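You operate a simulated robot arm through the tools that you are given. There is no shell and no other tool. Be economical: measure what you need, move in short steps, check, and stop when the job is done.

You are at the controls of a simulated robot arm. One attempt, no reset.

## Task
Lay the strap and the string packet named on the call sheet in the black tray.
Fine: shut the drawer again; leave the other packets and straps.

Only the result counts: the job must be done as asked and must still hold three seconds after the hand-in. Knocking over, shifting, dropping, spilling or breaking anything else fails it. Flat cloth is picked up by pressing the open fingertips on it (5 to 10 N) and closing them slowly along it; thin cloth reads only 2 to 8 mm in the jaws.

## Robot
A 7-joint arm with a two-finger parallel gripper on a trunk, on a base that drives. Base frame: it is fixed to the floor where the robot stands at the start and does not move with it; the origin is under the middle of the robot, x ahead of it, y to its left, z up. Lengths are in mm, angles in rad, forces in N, time in s.
With the tool pointing down near the work surface it reaches from about 100 to 360 mm from the robot's upright axis, wherever it stands. Its first joint turns from -2.007 to 2.007 rad. Places, roughly: blue rolled strap, red rolled strap, yellow rolled [-250, 1500, 500]; drawer of the humidifier cabinet [600, 100, 700]; green rolled strap [-250, 1750, 1500]; inside of the black tray [-200, 1100, 800]. Payload 3.91 kg.
The tool frame sits at the grasp point between the pads (the TCP): z along the fingers, y along the line on which they close. The tips reach 30 mm beyond it. The gripper opens to 110 mm. The fingers are 20 mm wide and 10 mm thick; the gripper's body (48 by 112 mm) begins 55 mm behind the TCP.
Orientation is told as [roll, pitch, yaw] about the base's x, y, z axes, in that order, counted from this pose: with the fingers straight down and closing along the base's y, the tool's x points along the base's -x, its y along +y and its z along -z.

## Interface
- The arm moves only by the tool servo_tool. Its argument "motion" is a list of rows, each a list of 7 numbers: the opening, from 0 (shut) to 1 (fully open), then the shift along the base's x, y, z in units of 40 mm (1.0 is 40 mm), then the turn, a rotation vector about the base's x, y, z in units of 4 degrees (1.0 is 4 degrees). In form: [[grip, x, y, z, ax, ay, az], ...]. A call has 1 to 20 rows; each row shifts and turns the commanded pose from where the row before left it. A call with a number of a shift or a turn outside -1 to 1 is refused whole. Each row takes 0.2 s and may step no farther than 50 mm and 0.15 rad from the row before; otherwise, or with a gripper value out of range, the whole call is refused. Where a pose cannot be reached the arm comes as near as it can. A force on the tool above 90 N (or 10 N above the force at the start of the call, whichever is more), or a blocked arm, ends the call early, and 0.2 s more pass. The fingers move at their own pace (about 108 mm/s each) and stop on an object; they squeeze with about 36 N. The grip force told is the motor's: it shows also when the fingers shut on nothing. Time passes only in rows, and 0.2 s behind the last, so rows that do not move let the fingers close. The reply holds the time, the measured pose of the TCP, the force on the tool along the base axes, the opening and the grip force, in the units named above and with some noise, with the torque about the TCP (base axes, N m) and any sound that the robot's microphone picked up.
- Cameras (640 x 400 px; columns grow to the right, rows downward): "scene" is now at [-8, 194.3, 1442.5]; the picture's right is [0.62, -0.78, 0.00], its down [-0.68, -0.54, -0.50] and it looks along [0.39, 0.31, -0.86] (base axes); focal length 228 px, centre (320, 200). "wrist" rides on the gripper at [72, 17, -103] in the tool frame; the picture's right is [-0.23, 0.97, 0.00], its down [-0.76, -0.18, -0.62] and it looks along [-0.61, -0.14, 0.78] (tool axes); focal length 222 px, centre (320, 200). There is no depth. A picture from a camera that has moved, and an enlarged one, comes with that camera's place and axes in the base frame and with its lens.
- capture(camera): a new picture of that camera. No time passes.
- slide_trunk(by): slides the trunk up (or, below 0, down) by that many mm; the arm and the scene camera ride with it, the base frame stays. It gives what a move gives, with no picture.
- roll_base(legs): drives the robot by 1 to 6 legs, each [ahead, turn to the left] in mm and rad, along the robot's own axes; the way and the turn of a leg run together, so that a leg with both is an arc; at most 1500 mm and 3.142 rad a leg. The arm and the cameras ride along, it lands a little off, and it stops where it bumps. It gives what a move gives.
- turn_head(pan, tilt): turns the head with the scene camera to pan (to the left, within 2.705 rad either way) and tilt (down, from -0.506 to 1.204), counted from straight ahead of the robot. It gives what a move gives.
- enlarge(camera, box): a new picture of the part [left, top, right, bottom] of that camera's present view, enlarged. No time passes.
- sign_off(): hands the job in; it is judged then, once.

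Work in short steps. Places have to be worked out from the pictures, the camera data and where the tool is seen: move nearer, look again, correct. Check each grasp and each placing, and mend what went wrong. You have 120 turns and 98 pictures in all, those below and enlarged ones among them. Open the gripper and draw the arm clear of the work before you hand the job in, unless the task says otherwise; then end with one line.

The tools are called after "Emit:" as name(argument=value, ...) on one line, values as JSON. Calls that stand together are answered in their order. servo_tool: Moves the arm, as the interface text tells. Its arguments: {"type":"object","properties":{"motion":{"type":"array","items":{"type":"array","items":{"type":"number"}}}},"required":["motion"]} The other tools are called the same way: slide_trunk (by) slides the trunk up or down; roll_base (legs) drives the base; turn_head (pan, tilt) turns the head that bears the scene camera; capture (camera) takes a picture; enlarge (camera, box) takes an enlarged picture of a part of a camera's view; sign_off () hands the job in.

At the start:

```text
t: 0.0
tcp_pos: [400.8, 249.0, 1024.8]
tcp_rot: [0.0, 0.0, 0.001]
ft_force: [0.1, -0.6, 0.2]
moment: [-0.01, -0.01, -0.01]
gripper_width: 110.0
gripper_force: 0.1
trunk travel left (down, up): [-575.0, 415.0]
robot x, y, heading: [0.3, 0.8, -0.003]
head pan, tilt: [0.672, 1.045]
```

scene: 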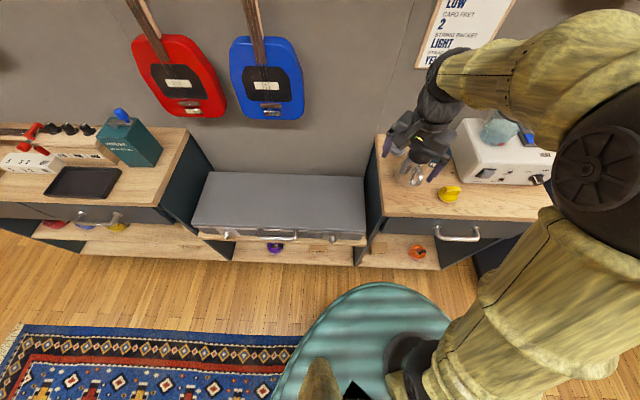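
wrist: 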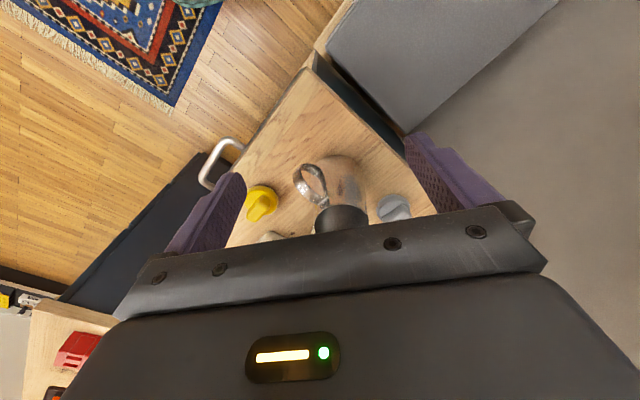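

The call sheet is at the top right of the scene picture, nearly straight ahead of the robot. I turn the head to read it.

Emit:
turn_head(pan=0.2, tilt=0.25)

Emit:
capture(camera="scene")

```text
t: 1.1
tcp_pos: [399.6, 247.2, 1026.5]
tcp_rot: [0.001, 0.0, -0.001]
ft_force: [-0.9, -0.3, 0.7]
moment: [-0.03, 0.0, 0.0]
gripper_width: 110.0
gripper_force: 0.0
trunk travel left (down, up): [-575.0, 415.0]
robot x, y, heading: [-3.9, 0.5, -0.001]
head pan, tilt: [0.201, 0.25]
```

```text
95 pictures are left
camera scene: at [31.2, 171.4, 1509.7], right [0.2, -0.98, 0.0], down [-0.24, -0.05, -0.97], along [0.95, 0.19, -0.25], focal length 228 px, centre (320, 200)
```

scene: 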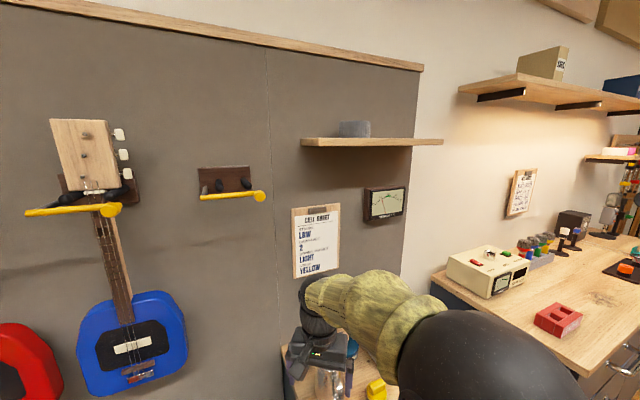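

The sheet is in view; I enlarge it, and the second sheet on the right.

Emit:
enlarge(camera="scene", box=[285, 195, 349, 285])

Emit:
enlarge(camera="scene", box=[500, 160, 548, 220])

```text
4.44 times, centred on (317, 240) of scene
camera zoom: at [31.2, 171.4, 1509.7], right [0.2, -0.98, 0.0], down [-0.24, -0.05, -0.97], along [0.95, 0.19, -0.25], focal length 1013 px, centre (333, 22)
```

zoom: 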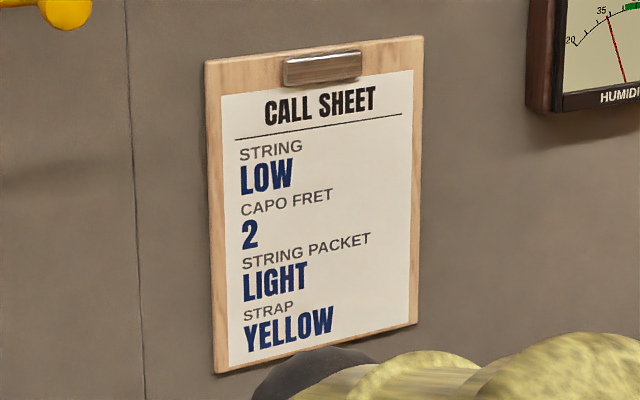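

```text
6.67 times, centred on (524, 190) of scene
camera zoom: at [31.2, 171.4, 1509.7], right [0.2, -0.98, 0.0], down [-0.24, -0.05, -0.97], along [0.95, 0.19, -0.25], focal length 1520 px, centre (-1040, 267)
```

zoom: 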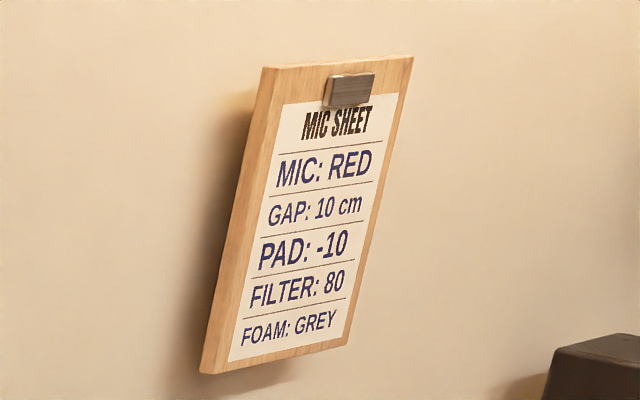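

Needed: the LIGHT string packet and the YELLOW strap. Now I look over the left side (tray, shelf) and the drawer cabinet.

Emit:
turn_head(pan=1.6, tilt=0.55)

Emit:
capture(camera="scene")

Emit:
turn_head(pan=-0.3, tilt=1.0)

Emit:
capture(camera="scene")

```text
t: 2.7
tcp_pos: [399.3, 247.8, 1025.4]
tcp_rot: [-0.001, -0.001, -0.001]
ft_force: [0.9, -0.7, -0.8]
moment: [-0.02, -0.01, 0.01]
gripper_width: 109.7
gripper_force: 0.0
trunk travel left (down, up): [-575.0, 415.0]
robot x, y, heading: [1.0, 3.5, -0.004]
head pan, tilt: [1.6, 0.55]
```

```text
92 pictures are left
camera scene: at [-62.9, 242.5, 1482.0], right [1.0, 0.03, 0.0], down [0.01, -0.52, -0.85], along [-0.02, 0.85, -0.52], focal length 228 px, centre (320, 200)
```

scene: 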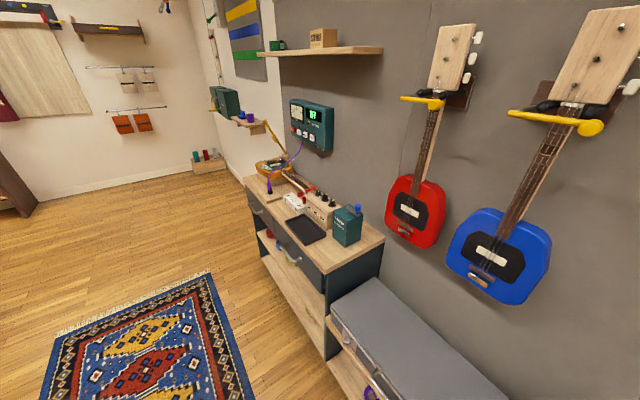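

```text
t: 4.5
tcp_pos: [400.2, 247.9, 1024.2]
tcp_rot: [0.001, -0.001, 0.001]
ft_force: [-0.6, -0.6, -0.3]
moment: [-0.01, 0.02, -0.01]
gripper_width: 109.9
gripper_force: 0.1
trunk travel left (down, up): [-575.0, 415.0]
robot x, y, heading: [2.0, 1.6, -0.002]
head pan, tilt: [-0.3, 1.0]
```

```text
91 pictures are left
camera scene: at [6.3, 132.2, 1445.5], right [-0.3, -0.96, 0.0], down [-0.8, 0.25, -0.54], along [0.52, -0.16, -0.84], focal length 228 px, centre (320, 200)
```

scene: 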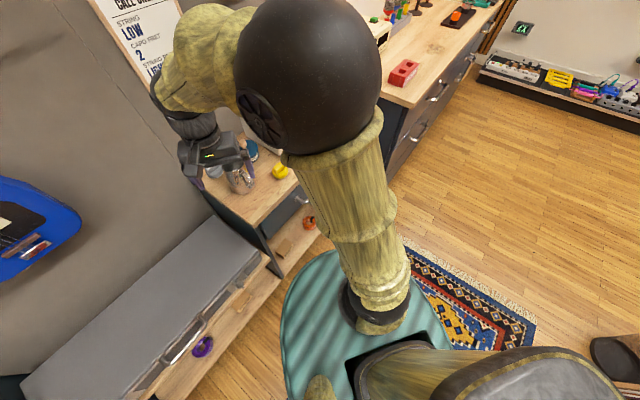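

The left cabinet holds the tray with straps on the shelf under it; the packets are presumably in the drawer. I look at both cabinets more closely.

Emit:
turn_head(pan=0.9, tilt=0.9)

Emit:
enlarge(camera="scene", box=[400, 140, 640, 290])

Emit:
enlarge(camera="scene", box=[0, 60, 240, 210])

Emit:
enlarge(camera="wrist", box=[160, 80, 480, 280])

```text
t: 5.9
tcp_pos: [400.4, 248.8, 1024.0]
tcp_rot: [-0.001, 0.001, 0.0]
ft_force: [-0.2, 0.3, 1.0]
moment: [0.02, -0.01, 0.02]
gripper_width: 110.0
gripper_force: 0.0
trunk travel left (down, up): [-575.0, 415.0]
robot x, y, heading: [0.3, 2.4, 0.0]
head pan, tilt: [0.901, 0.901]
```

```text
2.67 times, centred on (520, 215) of scene
camera zoom: at [-13.4, 211.9, 1452.7], right [0.78, -0.62, 0.0], down [-0.49, -0.61, -0.62], along [0.39, 0.49, -0.78], focal length 608 px, centre (-213, 160)
```

zoom: 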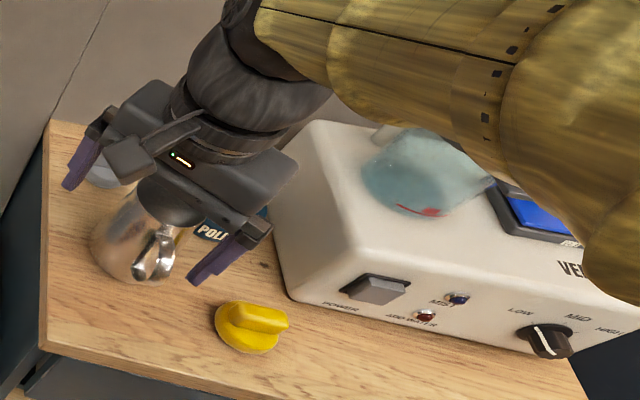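

```text
2.67 times, centred on (120, 135) of scene
camera zoom: at [-13.4, 211.9, 1452.7], right [0.78, -0.62, 0.0], down [-0.49, -0.61, -0.62], along [0.39, 0.49, -0.78], focal length 608 px, centre (853, 373)
```

zoom: 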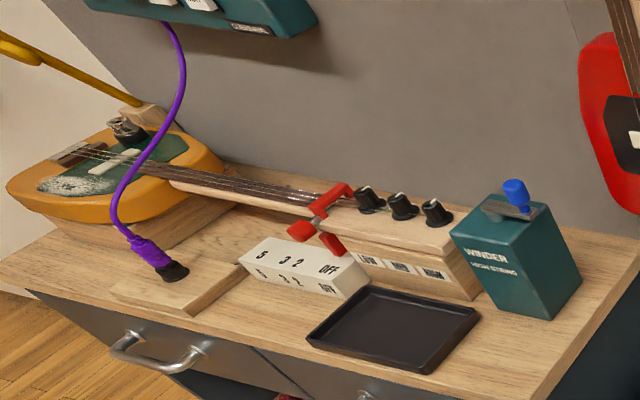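

```text
2.00 times, centred on (320, 180) of wrist
camera zoom: at [327.7, 263.6, 1128.9], right [0.23, 0.97, 0.0], down [0.76, -0.18, 0.62], along [0.61, -0.14, -0.78], focal length 444 px, centre (320, 240)
```

zoom: 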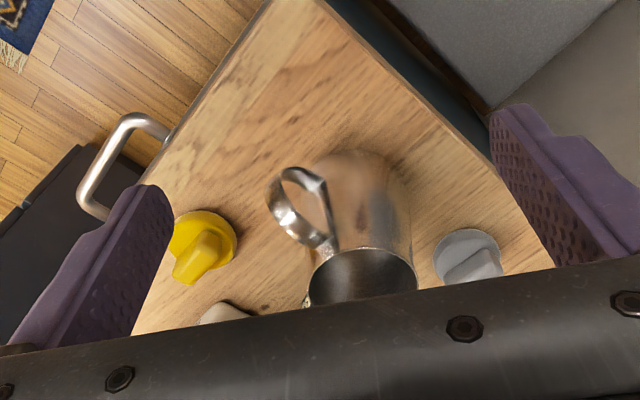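

Triangulating both views, the drawer handle is about (490, 6, 725); the wall normal heading is ≈0.672 rad. I raise the trunk for clearance and move the base sideways so that it faces the drawer squarely.

Emit:
slide_trunk(by=200)

Emit:
roll_base(legs=[[0, -0.9], [300, 0], [0, 1.571]])

Emit:
turn_head(pan=0.0, tilt=1.0)

Emit:
capture(camera="scene")

Emit:
capture(camera="wrist")

```text
t: 8.1
tcp_pos: [399.8, 248.2, 1225.2]
tcp_rot: [-0.001, -0.001, -0.002]
ft_force: [0.3, 0.7, 0.2]
moment: [0.0, -0.01, -0.03]
gripper_width: 109.7
gripper_force: 0.1
trunk travel left (down, up): [-775.0, 215.0]
robot x, y, heading: [0.2, -0.9, 0.004]
head pan, tilt: [0.901, 0.901]
```

```text
t: 19.1
tcp_pos: [347.0, 215.8, 1225.6]
tcp_rot: [-0.001, -0.002, 0.662]
ft_force: [-0.3, -0.9, -0.1]
moment: [0.0, 0.03, 0.0]
gripper_width: 110.3
gripper_force: 0.1
trunk travel left (down, up): [-775.0, 215.0]
robot x, y, heading: [184.1, -225.1, 0.666]
head pan, tilt: [0.901, 0.901]
```

```text
t: 20.3
tcp_pos: [345.9, 214.9, 1225.0]
tcp_rot: [0.0, 0.001, 0.662]
ft_force: [-0.4, -1.1, 0.0]
moment: [0.01, 0.0, -0.02]
gripper_width: 110.0
gripper_force: 0.1
trunk travel left (down, up): [-775.0, 215.0]
robot x, y, heading: [183.9, -228.1, 0.656]
head pan, tilt: [0.0, 1.0]
```

```text
87 pictures are left
camera scene: at [96.4, -99.1, 1645.5], right [0.62, -0.79, 0.0], down [-0.66, -0.52, -0.54], along [0.43, 0.33, -0.84], focal length 228 px, centre (320, 200)
```

scene: 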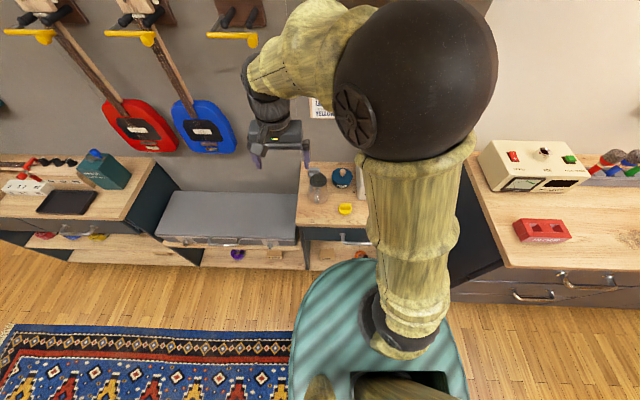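

```text
86 pictures are left
camera wrist: at [278.8, 183.5, 1328.9], right [-0.42, 0.91, 0.0], down [0.71, 0.33, 0.62], along [0.57, 0.26, -0.78], focal length 222 px, centre (320, 200)
```

wrist: 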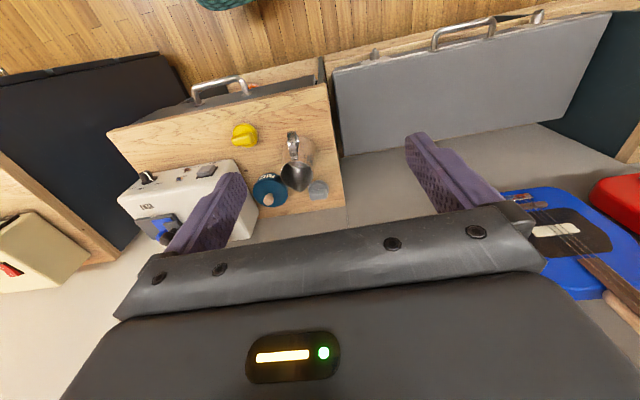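

Robot stands at n≈2, s≈-292 facing the drawer. I bring the tool to straight ahead and yaw it 80° of 90°, still high above everything.

Emit:
servo_tool(motion=[[1, 0.27, -0.94, 0, 0, 0, 1], [1, 0.27, -0.94, 0, 0, 0, 1], [1, 0.27, -0.94, 0, 0, 0, 1], [1, 0.27, -0.94, 0, 0, 0, 1], [1, 0.27, -0.94, 0, 0, 0, 1], [1, 0.27, -0.94, 0, 0, 0, 1], [1, 0.27, -0.94, 0, 0, 0, 1], [1, 0, 0, 0, 0, 0, 1], [1, 0, 0, 0, 0, 0, 1], [1, 0, 0, 0, 0, 0, 1], [1, 0, 0, 0, 0, 0, 1], [1, 0, 0, 0, 0, 0, 1], [1, 0, 0, 0, 0, 0, 1], [1, 0, 0, 0, 0, 0, 1], [1, 0, 0, 0, 0, 0, 1], [1, 0, 0, 0, 0, 0, 1], [1, 0, 0, 0, 0, 0, 1], [1, 0, 0, 0, 0, 0, 1], [1, 0, 0, 0, 0, 0, 1], [1, 0, 0, 0, 0, 0, 1]])

```text
t: 24.5
tcp_pos: [423.0, -47.8, 1225.5]
tcp_rot: [0.001, 0.001, 2.06]
ft_force: [-0.2, 0.3, 0.4]
moment: [0.0, 0.03, 0.01]
gripper_width: 109.8
gripper_force: 0.1
trunk travel left (down, up): [-775.0, 215.0]
robot x, y, heading: [182.1, -225.7, 0.66]
head pan, tilt: [0.0, 1.0]
```

Arm follows well. Finish yaw and pitch the tool toward horizontal, pointing at the wall.

Emit:
servo_tool(motion=[[1, 0, 0, 0, 0, 0, 0.87], [1, 0, 0, 0, 0, 0, 0.87], [1, 0, 0, 0, 0, 0, 0.87], [1, 0, 0, 0, 0.78, -0.98, 0], [1, 0, 0, 0, 0.78, -0.98, 0], [1, 0, 0, 0, 0.78, -0.98, 0], [1, 0, 0, 0, 0.78, -0.98, 0], [1, 0, 0, 0, 0.78, -0.98, 0], [1, 0, 0, 0, 0.78, -0.98, 0], [1, 0, 0, 0, 0.78, -0.98, 0], [1, 0, 0, 0, 0.78, -0.98, 0], [1, 0, 0, 0, 0.78, -0.98, 0], [1, 0, 0, 0, 0.78, -0.98, 0], [1, 0, 0, 0, 0.78, -0.98, 0], [1, 0, 0, 0, 0.78, -0.98, 0], [1, 0, 0, 0, 0.78, -0.98, 0], [1, 0, 0, 0, 0.78, -0.98, 0], [1, 0, 0, 0, 0.78, -0.98, 0], [1, 0, 0, 0, 0.78, -0.98, 0], [1, 0, 0, 0, 0.78, -0.98, 0]])

Emit:
capture(camera="scene")

```text
t: 28.7
tcp_pos: [568.7, 59.3, 1354.7]
tcp_rot: [-1.488, -0.002, 2.243]
ft_force: [0.3, -0.2, 0.4]
moment: [0.0, -0.04, -0.01]
gripper_width: 109.9
gripper_force: 0.1
out of reach, approached as far as the arm can: row 6, 7, 8, 9, 10, 11, 12, 13, 14, 15, 16, 17, 18, 19, 20
trunk travel left (down, up): [-775.0, 215.0]
robot x, y, heading: [182.7, -224.6, 0.663]
head pan, tilt: [0.0, 1.0]
```

```text
85 pictures are left
camera scene: at [96.9, -98.6, 1645.5], right [0.61, -0.79, 0.0], down [-0.66, -0.52, -0.54], along [0.43, 0.33, -0.84], focal length 228 px, centre (320, 200)
```

scene: 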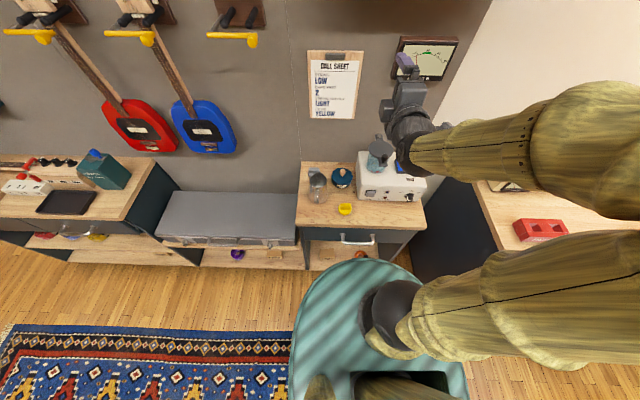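

The arm reaches horizontal only farther out (≈480 mm ahead). I back off 200 mm, then lower the trunk to bring the tool to handle height, checking the elbow.

Emit:
roll_base(legs=[[-200, 0.0]])

Emit:
slide_trunk(by=-300)

Emit:
capture(camera="scene")

```text
t: 30.5
tcp_pos: [410.2, -62.6, 1355.4]
tcp_rot: [-1.488, -0.003, 2.244]
ft_force: [0.3, 0.0, -0.1]
moment: [0.01, 0.01, -0.03]
gripper_width: 110.0
gripper_force: 0.1
trunk travel left (down, up): [-775.0, 215.0]
robot x, y, heading: [22.8, -349.1, 0.66]
head pan, tilt: [0.0, 1.0]
```

```text
t: 33.5
tcp_pos: [410.9, -60.8, 1055.6]
tcp_rot: [-1.485, -0.003, 2.246]
ft_force: [0.2, -0.1, -0.3]
moment: [0.01, -0.03, 0.0]
gripper_width: 110.0
gripper_force: 0.0
trunk travel left (down, up): [-475.0, 515.0]
robot x, y, heading: [27.3, -343.9, 0.658]
head pan, tilt: [0.0, 1.0]
```

```text
84 pictures are left
camera scene: at [-59.7, -221.2, 1345.6], right [0.62, -0.79, 0.0], down [-0.66, -0.52, -0.54], along [0.43, 0.33, -0.84], focal length 228 px, centre (320, 200)
```

scene: 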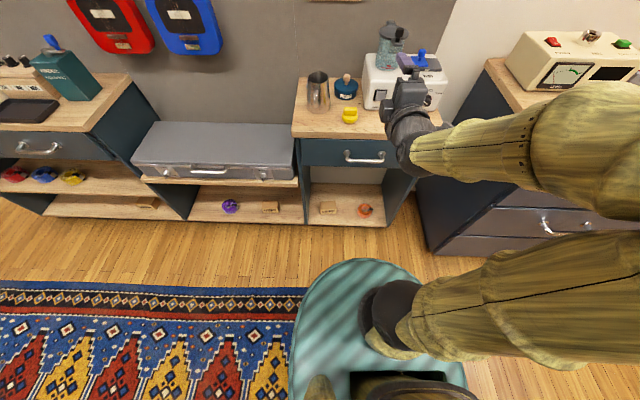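

View is clear; elbow stays in front of the cabinets. Lower the rest and look from both cameras.

Emit:
slide_trunk(by=-330)

Emit:
capture(camera="scene")

Emit:
capture(camera="wrist")

```text
t: 36.7
tcp_pos: [412.0, -61.5, 725.7]
tcp_rot: [-1.484, -0.005, 2.245]
ft_force: [0.3, -0.1, 0.0]
moment: [0.02, -0.02, -0.03]
gripper_width: 109.9
gripper_force: 0.0
trunk travel left (down, up): [-145.0, 845.0]
robot x, y, heading: [23.2, -350.7, 0.665]
head pan, tilt: [0.0, 1.0]
```

```text
83 pictures are left
camera scene: at [-59.7, -221.2, 1015.6], right [0.62, -0.79, 0.0], down [-0.66, -0.52, -0.54], along [0.43, 0.33, -0.84], focal length 228 px, centre (320, 200)
```

scene: 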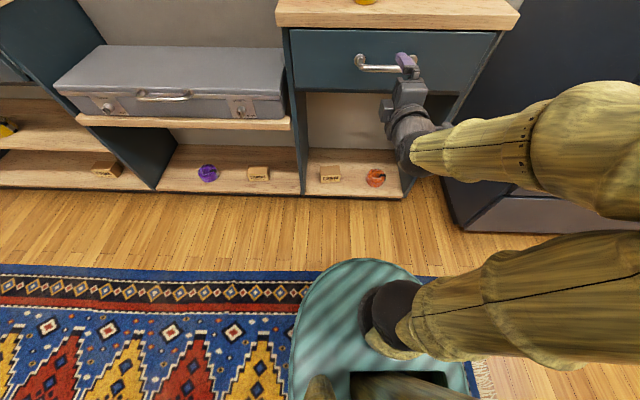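

```text
82 pictures are left
camera wrist: at [375.2, -184.6, 717.7], right [-0.21, 0.13, -0.97], down [-0.95, 0.22, 0.23], along [0.24, 0.97, 0.08], focal length 222 px, centre (320, 200)
```

wrist: 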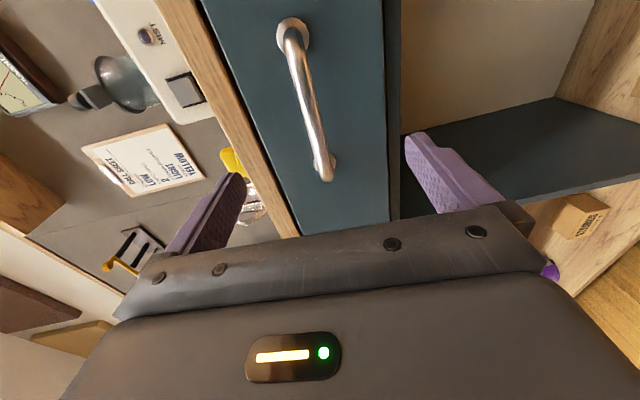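

There are tan boxes with labels on the lower shelves; I enlarge those.

Emit:
enlarge(camera="wrist", box=[530, 180, 626, 240])

Emit:
enlarge(camera="scene", box=[240, 150, 400, 200])

```text
6.67 times, centred on (578, 210) of wrist
camera zoom: at [375.2, -184.6, 717.7], right [-0.21, 0.13, -0.97], down [-0.95, 0.22, 0.23], along [0.24, 0.97, 0.08], focal length 1481 px, centre (-1400, 133)
```

zoom: 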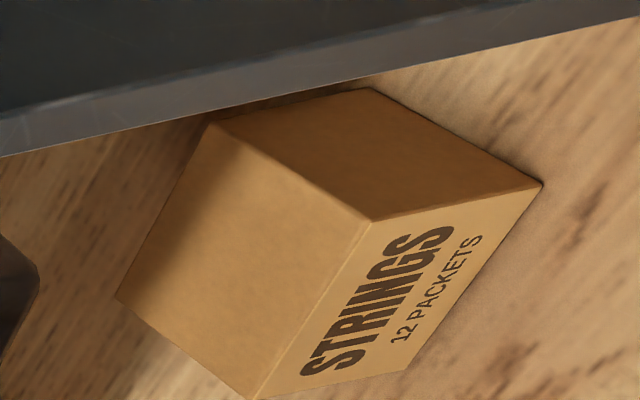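

```text
4.00 times, centred on (320, 175) of scene
camera zoom: at [-59.7, -221.2, 1015.6], right [0.62, -0.79, 0.0], down [-0.66, -0.52, -0.54], along [0.43, 0.33, -0.84], focal length 912 px, centre (320, 300)
```

zoom: 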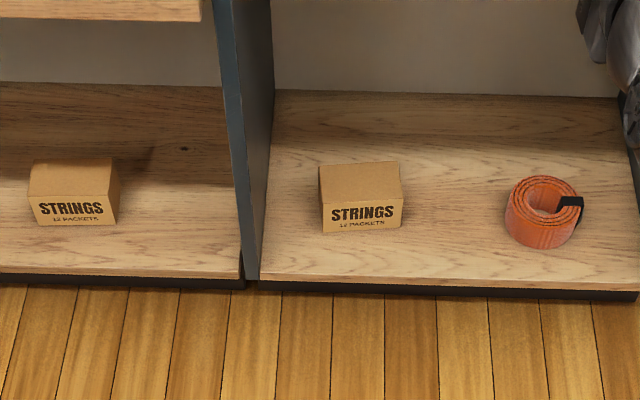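

The boxes are decoys ("12 packets" cartons); the packets must be in the drawer. The tool is lined up with the handle (s≈-305, z≈726), so I advance about 95 mm along the wall normal.

Emit:
servo_tool(motion=[[1, 0.47, 0.375, 0, 0, 0, 0], [1, 0.47, 0.375, 0, 0, 0, 0], [1, 0.47, 0.375, 0, 0, 0, 0], [1, 0.47, 0.375, 0, 0, 0, 0]])

Emit:
capture(camera="wrist")

```text
t: 37.7
tcp_pos: [484.9, -1.6, 723.4]
tcp_rot: [-1.485, -0.003, 2.244]
ft_force: [-0.5, -0.6, -0.2]
moment: [0.0, 0.01, -0.02]
gripper_width: 109.9
gripper_force: 0.1
trunk travel left (down, up): [-145.0, 845.0]
robot x, y, heading: [27.6, -347.0, 0.666]
head pan, tilt: [0.0, 1.0]
```

```text
79 pictures are left
camera wrist: at [448.5, -124.8, 716.2], right [-0.21, 0.13, -0.97], down [-0.95, 0.22, 0.23], along [0.24, 0.97, 0.08], focal length 222 px, centre (320, 200)
```

wrist: 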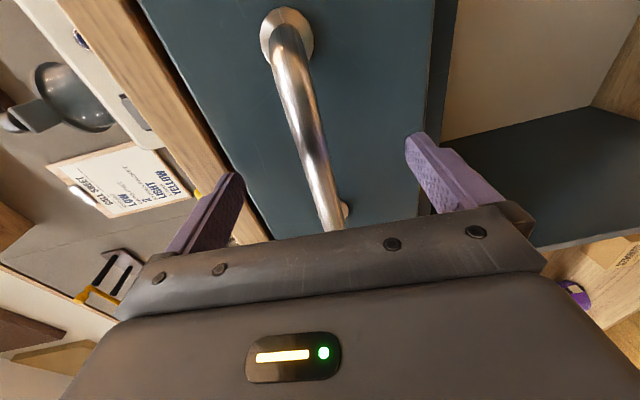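

The bar runs through the TCP's image point (≈320,190), between the fingers. Close on it.

Emit:
servo_tool(motion=[[0.5, 0, 0, 0, 0, 0, 0], [0.3, 0, 0, 0, 0, 0, 0], [0, 0, 0, 0, 0, 0, 0], [0, 0, 0, 0, 0, 0, 0], [0, 0, 0, 0, 0, 0, 0]])

Emit:
capture(camera="wrist")

```text
t: 38.9
tcp_pos: [483.7, -2.0, 722.4]
tcp_rot: [-1.482, -0.003, 2.244]
ft_force: [-3.9, -2.7, -10.7]
moment: [0.06, 0.14, -0.02]
gripper_width: 15.8
gripper_force: 45.1
trunk travel left (down, up): [-145.0, 845.0]
robot x, y, heading: [26.9, -346.0, 0.663]
head pan, tilt: [0.0, 1.0]
```

```text
78 pictures are left
camera wrist: at [448.3, -124.9, 715.2], right [-0.21, 0.13, -0.97], down [-0.95, 0.22, 0.23], along [0.24, 0.97, 0.07], focal length 222 px, centre (320, 200)
```

wrist: 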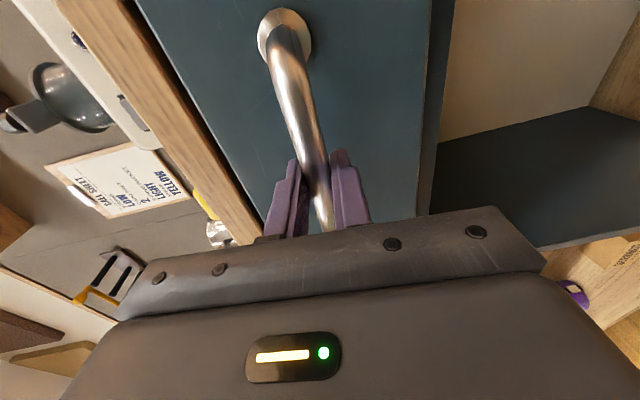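

Handle gripped (15.8 mm). Pull the drawer by reversing the base.

Emit:
roll_base(legs=[[-160, 0.0]])

Emit:
capture(camera="scene")

```text
t: 40.5
tcp_pos: [355.7, -95.8, 721.9]
tcp_rot: [-1.483, 0.0, 2.253]
ft_force: [-17.8, 25.3, -16.7]
moment: [0.37, 0.34, 1.03]
gripper_width: 15.5
gripper_force: 45.3
trunk travel left (down, up): [-145.0, 845.0]
robot x, y, heading: [-96.4, -446.2, 0.664]
head pan, tilt: [0.0, 1.0]
```

```text
77 pictures are left
camera scene: at [-186.7, -318.0, 1015.1], right [0.62, -0.79, 0.0], down [-0.66, -0.52, -0.54], along [0.43, 0.33, -0.84], focal length 228 px, centre (320, 200)
```

scene: 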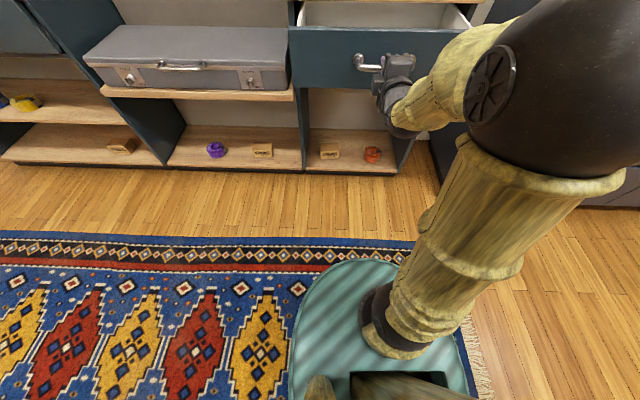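

Drawer is open 160 mm, with some side force. I relieve sideways a little and pull another 60 mm.

Emit:
servo_tool(motion=[[0, -0.06, 0.08, 0, 0, 0, 0], [0, 0, 0, 0, 0, 0, 0]])

Emit:
roll_base(legs=[[-60, 0.0]])

Emit:
capture(camera="scene")

```text
t: 41.1
tcp_pos: [355.6, -96.3, 722.1]
tcp_rot: [-1.481, -0.003, 2.249]
ft_force: [6.7, -10.6, -7.3]
moment: [-0.09, 0.04, 0.05]
gripper_width: 15.7
gripper_force: 44.7
trunk travel left (down, up): [-145.0, 845.0]
robot x, y, heading: [-101.2, -444.9, 0.668]
head pan, tilt: [0.0, 1.0]
```

```text
t: 42.1
tcp_pos: [306.9, -131.5, 722.8]
tcp_rot: [-1.482, -0.001, 2.256]
ft_force: [7.9, -8.5, -10.2]
moment: [0.14, 0.12, -0.52]
gripper_width: 15.7
gripper_force: 44.3
trunk travel left (down, up): [-145.0, 845.0]
robot x, y, heading: [-146.0, -483.9, 0.661]
head pan, tilt: [0.0, 1.0]
```

```text
76 pictures are left
camera scene: at [-232.7, -357.7, 1015.6], right [0.62, -0.79, 0.0], down [-0.66, -0.52, -0.54], along [0.42, 0.33, -0.84], focal length 228 px, centre (320, 200)
```

scene: 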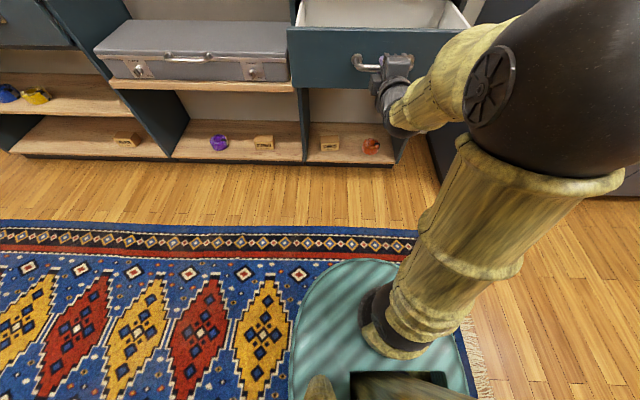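

Drawer is open ≈220 mm. Release, back away, and raise the trunk to look inside.

Emit:
servo_tool(motion=[[0.6, 0, 0, 0, 0, 0, 0], [0.8, 0, 0, 0, 0, 0, 0], [1, 0, 0, 0, 0, 0, 0]])

Emit:
roll_base(legs=[[-80, 0.0]])

Emit:
slide_trunk(by=450)

Emit:
turn_head(pan=-0.25, tilt=0.85)

Emit:
capture(camera="scene")

```text
t: 42.9
tcp_pos: [306.6, -132.6, 722.7]
tcp_rot: [-1.483, -0.002, 2.255]
ft_force: [0.7, -0.7, -0.2]
moment: [0.0, 0.02, 0.02]
gripper_width: 109.9
gripper_force: 0.1
trunk travel left (down, up): [-145.0, 845.0]
robot x, y, heading: [-143.5, -481.9, 0.664]
head pan, tilt: [0.0, 1.0]
```

```text
t: 44.0
tcp_pos: [243.3, -182.0, 722.4]
tcp_rot: [-1.483, -0.003, 2.256]
ft_force: [-0.2, -0.5, -0.2]
moment: [-0.01, 0.01, 0.02]
gripper_width: 110.1
gripper_force: 0.1
trunk travel left (down, up): [-145.0, 845.0]
robot x, y, heading: [-209.6, -537.1, 0.664]
head pan, tilt: [0.0, 1.0]
```

```text
refused: 450 is not a number from -400 to 400
```

```text
t: 44.8
tcp_pos: [242.4, -180.7, 724.0]
tcp_rot: [-1.482, -0.002, 2.256]
ft_force: [-0.1, 0.7, -1.4]
moment: [-0.01, 0.01, -0.03]
gripper_width: 109.9
gripper_force: 0.1
trunk travel left (down, up): [-145.0, 845.0]
robot x, y, heading: [-215.3, -533.9, 0.663]
head pan, tilt: [-0.25, 0.85]
```

```text
75 pictures are left
camera scene: at [-280.5, -418.7, 1026.6], right [0.4, -0.91, 0.0], down [-0.69, -0.3, -0.66], along [0.6, 0.27, -0.75], focal length 228 px, centre (320, 200)
```

scene: 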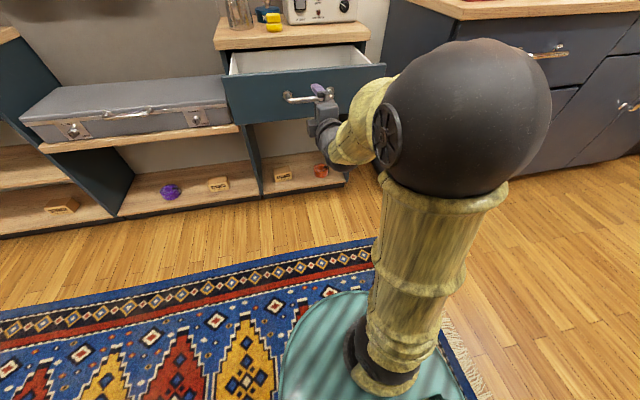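

Raise the trunk in an allowed step, then look.

Emit:
slide_trunk(by=400)

Emit:
roll_base(legs=[[150, 0.0]])

Emit:
turn_head(pan=-0.05, tilt=0.95)

Emit:
capture(camera="scene")

```text
t: 48.6
tcp_pos: [242.7, -181.1, 1123.4]
tcp_rot: [-1.485, -0.003, 2.255]
ft_force: [0.0, 0.2, -0.7]
moment: [0.02, -0.01, -0.01]
gripper_width: 110.1
gripper_force: 0.0
trunk travel left (down, up): [-545.0, 445.0]
robot x, y, heading: [-212.8, -531.4, 0.661]
head pan, tilt: [-0.25, 0.85]
```

```text
t: 50.1
tcp_pos: [358.5, -90.3, 1122.6]
tcp_rot: [-1.481, -0.003, 2.255]
ft_force: [0.3, 0.2, -0.3]
moment: [-0.03, 0.02, 0.02]
gripper_width: 109.7
gripper_force: 0.0
trunk travel left (down, up): [-545.0, 445.0]
robot x, y, heading: [-98.5, -442.7, 0.666]
head pan, tilt: [-0.25, 0.85]
```

```text
t: 50.8
tcp_pos: [359.3, -91.5, 1123.3]
tcp_rot: [-1.485, -0.002, 2.254]
ft_force: [0.5, 0.1, -0.4]
moment: [0.0, 0.02, -0.02]
gripper_width: 109.7
gripper_force: 0.0
trunk travel left (down, up): [-545.0, 445.0]
robot x, y, heading: [-94.2, -443.6, 0.664]
head pan, tilt: [-0.051, 0.949]
```

```text
74 pictures are left
camera scene: at [-176.9, -317.7, 1419.1], right [0.58, -0.82, 0.0], down [-0.66, -0.47, -0.58], along [0.48, 0.34, -0.81], focal length 228 px, centre (320, 200)
```

scene: 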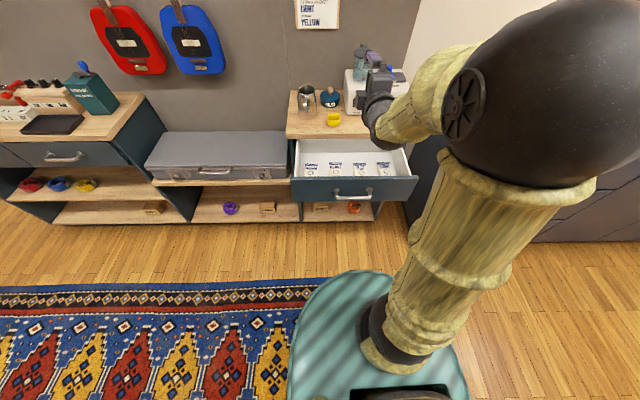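

The packets are in the drawer. I enlarge them.

Emit:
enlarge(camera="scene", box=[288, 138, 416, 218])

```text
5.00 times, centred on (352, 178) of scene
camera zoom: at [-176.9, -317.7, 1419.1], right [0.58, -0.82, 0.0], down [-0.66, -0.47, -0.58], along [0.48, 0.34, -0.81], focal length 1140 px, centre (160, 310)
```

zoom: 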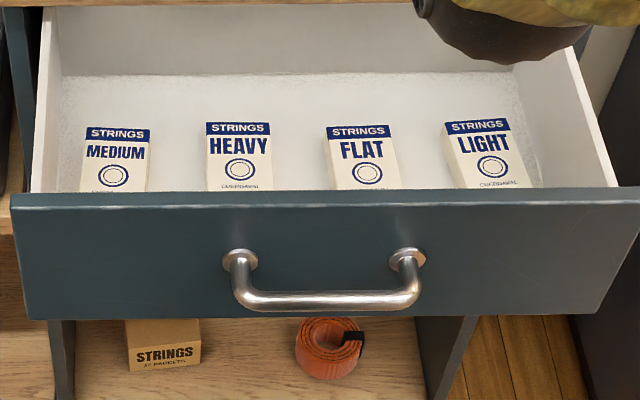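

LIGHT is the rightmost packet, lying flat near the drawer's right wall. I turn the tool back down (still high) to use the wrist camera above the drawer.

Emit:
servo_tool(motion=[[1, -0.15, -0.12, 0, -0.78, 0.98, 0], [1, -0.15, -0.12, 0, -0.78, 0.98, 0], [1, -0.15, -0.12, 0, -0.78, 0.98, 0], [1, -0.15, -0.12, 0, -0.78, 0.98, 0], [1, -0.15, -0.12, 0, -0.78, 0.98, 0], [1, -0.15, -0.12, 0, -0.78, 0.98, 0], [1, -0.15, -0.12, 0, -0.78, 0.98, 0], [1, -0.15, -0.12, 0, -0.78, 0.98, 0], [1, -0.15, -0.12, 0, -0.78, 0.98, 0], [1, -0.15, -0.12, 0, -0.78, 0.98, 0], [1, -0.15, -0.12, 0, -0.78, 0.98, 0], [1, -0.15, -0.12, 0, -0.78, 0.98, 0], [1, -0.15, -0.12, 0, -0.78, 0.98, 0], [1, -0.15, -0.12, 0, -0.78, 0.98, 0], [1, -0.15, -0.12, 0, -0.78, 0.98, 0], [1, -0.15, -0.12, 0, -0.78, 0.98, 0], [1, -0.15, -0.12, 0, -0.78, 0.98, 0]])

Emit:
capture(camera="scene")

Emit:
capture(camera="wrist")

```text
t: 54.4
tcp_pos: [255.3, -172.8, 1122.7]
tcp_rot: [0.006, -0.013, 2.242]
ft_force: [0.2, 0.1, 1.0]
moment: [-0.03, -0.01, 0.0]
gripper_width: 110.2
gripper_force: 0.0
trunk travel left (down, up): [-545.0, 445.0]
robot x, y, heading: [-94.1, -444.5, 0.664]
head pan, tilt: [-0.051, 0.949]
```

```text
72 pictures are left
camera scene: at [-176.8, -317.5, 1419.1], right [0.58, -0.82, 0.0], down [-0.66, -0.47, -0.58], along [0.48, 0.34, -0.81], focal length 228 px, centre (320, 200)
```

scene: 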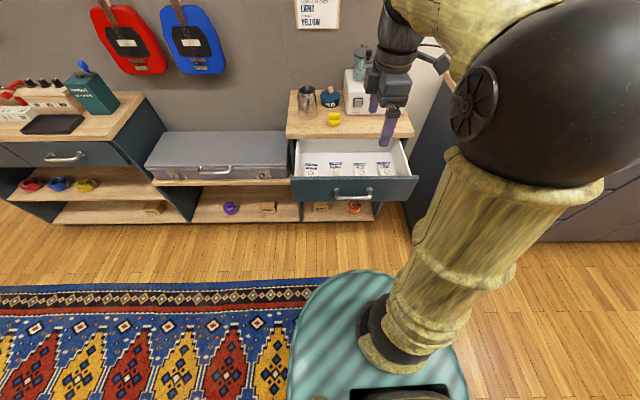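

```text
71 pictures are left
camera wrist: at [288.8, -241.1, 1225.7], right [-0.9, -0.43, 0.01], down [-0.33, 0.7, 0.63], along [-0.28, 0.57, -0.78], focal length 222 px, centre (320, 200)
```

wrist: 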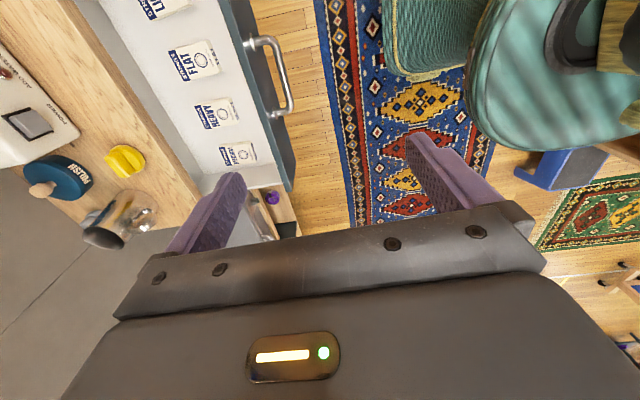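

I move the base closer and a bit to the right (turn, drive, turn back), with the tool still high.

Emit:
roll_base(legs=[[0, -0.385], [292, 0], [0, 0.393]])

Emit:
capture(camera="wrist")

Emit:
capture(camera="scene")

```text
t: 59.9
tcp_pos: [537.3, -89.7, 1122.3]
tcp_rot: [0.003, -0.01, 2.249]
ft_force: [-0.2, -0.1, 1.1]
moment: [0.0, 0.01, -0.02]
gripper_width: 110.1
gripper_force: 0.0
trunk travel left (down, up): [-545.0, 445.0]
robot x, y, heading: [189.0, -362.0, 0.673]
head pan, tilt: [-0.051, 0.949]
```

```text
70 pictures are left
camera wrist: at [569.7, -158.2, 1225.9], right [-0.9, -0.43, 0.01], down [-0.33, 0.7, 0.63], along [-0.28, 0.57, -0.78], focal length 222 px, centre (320, 200)
```

wrist: 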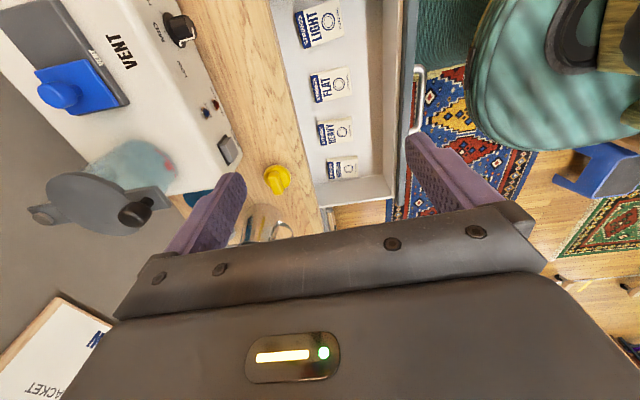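

```text
69 pictures are left
camera scene: at [104.4, -237.4, 1419.1], right [0.58, -0.81, 0.0], down [-0.66, -0.47, -0.58], along [0.47, 0.34, -0.81], focal length 228 px, centre (320, 200)
```

scene: 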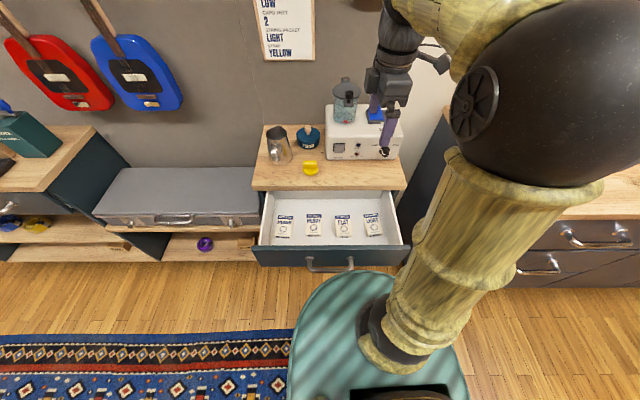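

Good view into the drawer from both. I enlarge to triangulate the LIGHT packet and its gap to the wall.

Emit:
enlarge(camera="scene", box=[312, 180, 424, 250])

Emit:
enlarge(camera="wrist", box=[250, 0, 410, 100])

```text
5.71 times, centred on (368, 215) of scene
camera zoom: at [104.4, -237.4, 1419.1], right [0.58, -0.81, 0.0], down [-0.66, -0.47, -0.58], along [0.47, 0.34, -0.81], focal length 1303 px, centre (46, 114)
```

zoom: 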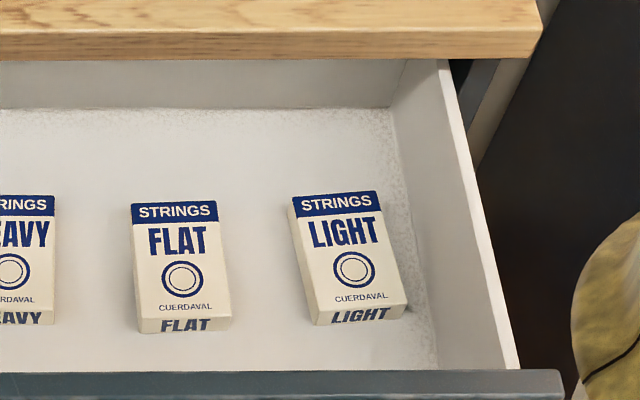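

```text
4.00 times, centred on (330, 50) of wrist
camera zoom: at [569.7, -158.2, 1225.9], right [-0.9, -0.43, 0.01], down [-0.33, 0.7, 0.63], along [-0.28, 0.57, -0.78], focal length 888 px, centre (280, 800)
```

zoom: 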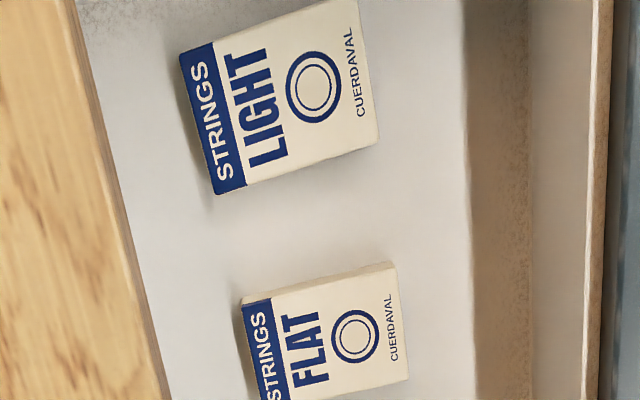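

LIGHT packet centre ≈ (549, -161), top z≈680, long axis (~85 mm) along the wall normal, only ~14 mm from the side wall. I'll close along its length; to keep the camera side off the drawer wall I flip the tool by 180°.

Emit:
servo_tool(motion=[[1, 0, 0, 0, 0, 0, -1], [1, 0, 0, 0, 0, 0, -1], [1, 0, 0, 0, 0, 0, -1], [1, 0, 0, 0, 0, 0, -1], [1, 0, 0, 0, 0, 0, -1], [1, 0, 0, 0, 0, 0, -1], [1, 0, 0, 0, 0, 0, -1], [1, 0, 0, 0, 0, 0, -1], [1, 0, 0, 0, 0, 0, -1], [1, 0, 0, 0, 0, 0, -1], [1, 0, 0, 0, 0, 0, -1], [1, 0, 0, 0, 0, 0, -1], [1, 0, 0, 0, 0, 0, -1], [1, 0, 0, 0, 0, 0, -1], [1, 0, 0, 0, 0, 0, -1], [1, 0, 0, 0, 0, 0, -1], [1, 0, 0, 0, 0, 0, -1], [1, 0, 0, 0, 0, 0, -1], [1, 0, 0, 0, 0, 0, -1], [1, 0, 0, 0, 0, 0, -1]])

Emit:
servo_tool(motion=[[1, 0, 0, 0, 0, 0, -1], [1, 0, 0, 0, 0, 0, -1], [1, 0, 0, 0, 0, 0, -1], [1, 0, 0, 0, 0, 0, -1], [1, 0, 0, 0, 0, 0, -1], [1, 0, 0, 0, 0, 0, -1], [1, 0, 0, 0, 0, 0, -1], [1, 0, 0, 0, 0, 0, -1], [1, 0, 0, 0, 0, 0, -1], [1, 0, 0, 0, 0, 0, -1], [1, 0, 0, 0, 0, 0, -1], [1, 0, 0, 0, 0, 0, -1], [1, 0, 0, 0, 0, 0, -1], [1, 0, 0, 0, 0, 0, -1], [1, 0, 0, 0, 0, 0, -1], [1, 0, 0, 0, 0, 0, -1], [1, 0, 0, 0, 0, 0, -1], [1, 0, 0, 0, 0, 0, -1], [1, 0, 0, 0, 0, 0, -1], [1, 0, 0, 0, 0, 0, -1]])

Emit:
servo_tool(motion=[[1, 0, 0, 0, 0, 0, -1], [1, 0, 0, 0, 0, 0, -1], [1, 0, 0, 0, 0, 0, -1], [1, 0, 0, 0, 0, 0, -1], [1, 0, 0, 0, 0, 0, -1]])

Emit:
capture(camera="scene")

Emit:
capture(camera="wrist")

```text
t: 64.1
tcp_pos: [537.9, -88.9, 1122.9]
tcp_rot: [0.002, -0.01, 0.851]
ft_force: [0.6, -0.2, -0.3]
moment: [0.03, -0.04, 0.03]
gripper_width: 110.0
gripper_force: 0.1
trunk travel left (down, up): [-545.0, 445.0]
robot x, y, heading: [189.4, -364.5, 0.673]
head pan, tilt: [-0.051, 0.949]
```

```text
t: 68.3
tcp_pos: [537.6, -89.6, 1122.3]
tcp_rot: [0.002, -0.014, -0.547]
ft_force: [0.4, 0.7, -0.2]
moment: [-0.05, -0.01, -0.01]
gripper_width: 109.7
gripper_force: 0.1
trunk travel left (down, up): [-545.0, 445.0]
robot x, y, heading: [186.5, -361.1, 0.671]
head pan, tilt: [-0.051, 0.949]
```

```text
t: 69.5
tcp_pos: [537.5, -88.5, 1122.6]
tcp_rot: [0.002, -0.012, -0.896]
ft_force: [-0.6, 0.5, 0.6]
moment: [-0.01, 0.0, -0.02]
gripper_width: 110.0
gripper_force: 0.0
trunk travel left (down, up): [-545.0, 445.0]
robot x, y, heading: [187.2, -356.9, 0.669]
head pan, tilt: [-0.051, 0.949]
```

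```text
66 pictures are left
camera scene: at [104.5, -237.4, 1419.1], right [0.58, -0.81, 0.0], down [-0.66, -0.47, -0.58], along [0.47, 0.34, -0.81], focal length 228 px, centre (320, 200)
```

scene: 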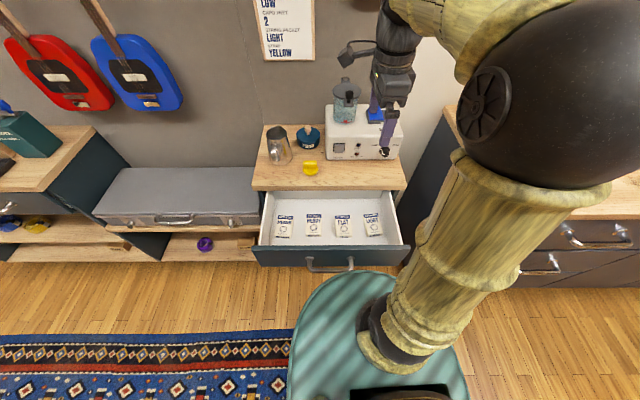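

```text
65 pictures are left
camera wrist: at [503.1, -22.5, 1225.6], right [0.9, 0.43, 0.01], down [0.33, -0.7, 0.63], along [0.28, -0.57, -0.78], focal length 222 px, centre (320, 200)
```

wrist: 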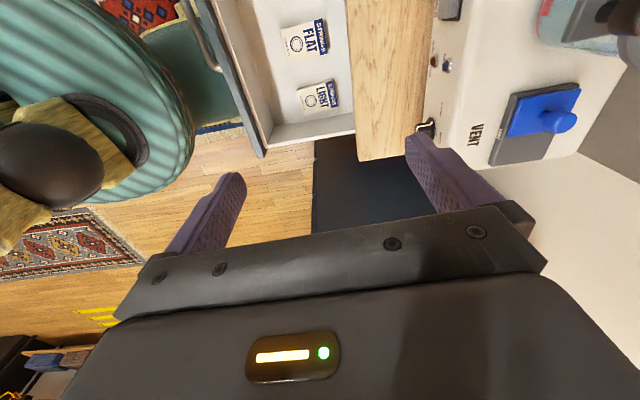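

Flip done. I move over the packet and descend with the arm (not the trunk, so the torso deck stays clear of the drawer).

Emit:
servo_tool(motion=[[1, 0.1, -0.6, 0, 0, 0, 0], [1, 0.1, -0.6, 0, 0, 0, 0], [1, 0.1, -0.6, 0, 0, 0, 0], [1, 0, 0, -0.8, 0, 0, 0], [1, 0, 0, -0.8, 0, 0, 0], [1, 0, 0, -0.8, 0, 0, 0], [1, 0, 0, -0.8, 0, 0, 0], [1, 0, 0, -0.8, 0, 0, 0], [1, 0, 0, -0.8, 0, 0, 0]])

Emit:
capture(camera="wrist")

Emit:
capture(camera="scene")

```text
t: 71.5
tcp_pos: [549.5, -161.2, 930.3]
tcp_rot: [0.005, -0.011, -0.893]
ft_force: [-0.8, -0.2, 0.1]
moment: [0.02, 0.01, -0.02]
gripper_width: 109.9
gripper_force: 0.1
trunk travel left (down, up): [-545.0, 445.0]
robot x, y, heading: [191.2, -364.2, 0.671]
head pan, tilt: [-0.051, 0.949]
```

```text
64 pictures are left
camera wrist: at [515.2, -94.6, 1033.5], right [0.9, 0.43, 0.01], down [0.33, -0.7, 0.63], along [0.28, -0.57, -0.78], focal length 222 px, centre (320, 200)
```

wrist: 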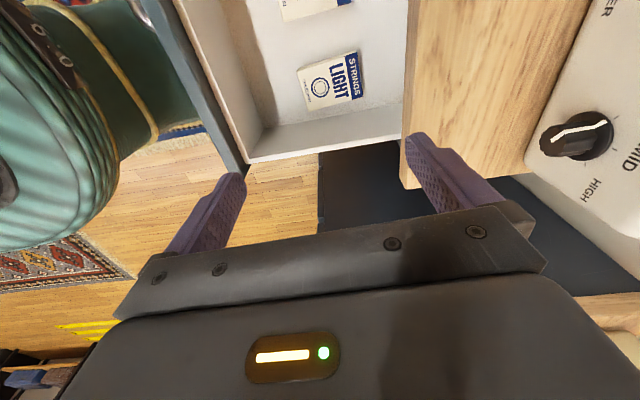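

```text
63 pictures are left
camera scene: at [104.7, -237.3, 1419.1], right [0.58, -0.81, 0.0], down [-0.66, -0.47, -0.58], along [0.47, 0.34, -0.81], focal length 228 px, centre (320, 200)
```

scene: 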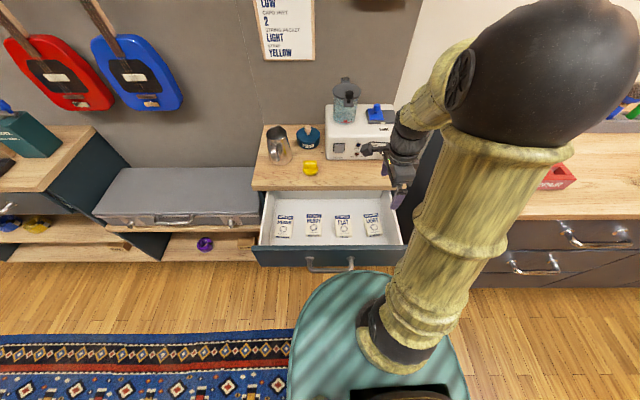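

From both views the packet's middle is ≈(560,-150), length ≈82, its axis at ≈0.78 rad; the countertop edge is at n≈410, so I aim slightly short (n≈337) and turn the tool ≈6°. Descend to above drawer-interior height and look.

Emit:
servo_tool(motion=[[1, 0.11, 0.17, -0.8, 0, 0, 0.75], [1, 0, 0, -0.8, 0, 0, 0.75], [1, 0, 0, -0.8, 0, 0, 0], [1, 0, 0, -0.8, 0, 0, 0], [1, 0, 0, -0.8, 0, 0, 0]])

Emit:
capture(camera="wrist")

Emit:
capture(camera="scene")

```text
t: 72.7
tcp_pos: [552.1, -155.7, 772.1]
tcp_rot: [0.004, -0.011, -0.789]
ft_force: [-0.3, 0.4, -0.3]
moment: [-0.02, -0.02, 0.0]
gripper_width: 109.9
gripper_force: 0.0
trunk travel left (down, up): [-545.0, 445.0]
robot x, y, heading: [189.0, -360.3, 0.671]
head pan, tilt: [-0.051, 0.949]
```

```text
62 pictures are left
camera wrist: at [511.7, -93.1, 875.2], right [0.85, 0.53, 0.01], down [0.4, -0.66, 0.63], along [0.34, -0.54, -0.78], focal length 222 px, centre (320, 200)
```

wrist: 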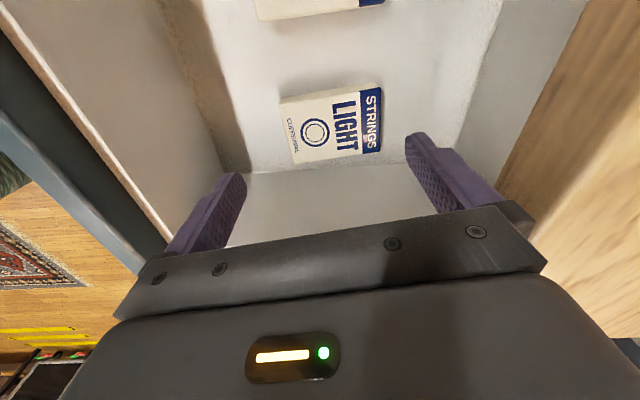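

```text
61 pictures are left
camera scene: at [104.7, -237.3, 1419.2], right [0.58, -0.81, 0.0], down [-0.66, -0.47, -0.58], along [0.47, 0.34, -0.81], focal length 228 px, centre (320, 200)
```

scene: 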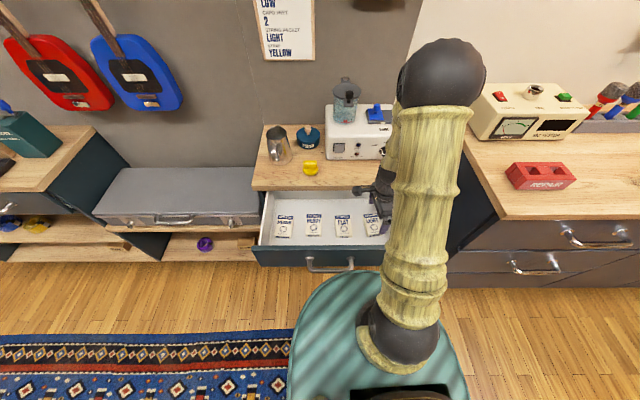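

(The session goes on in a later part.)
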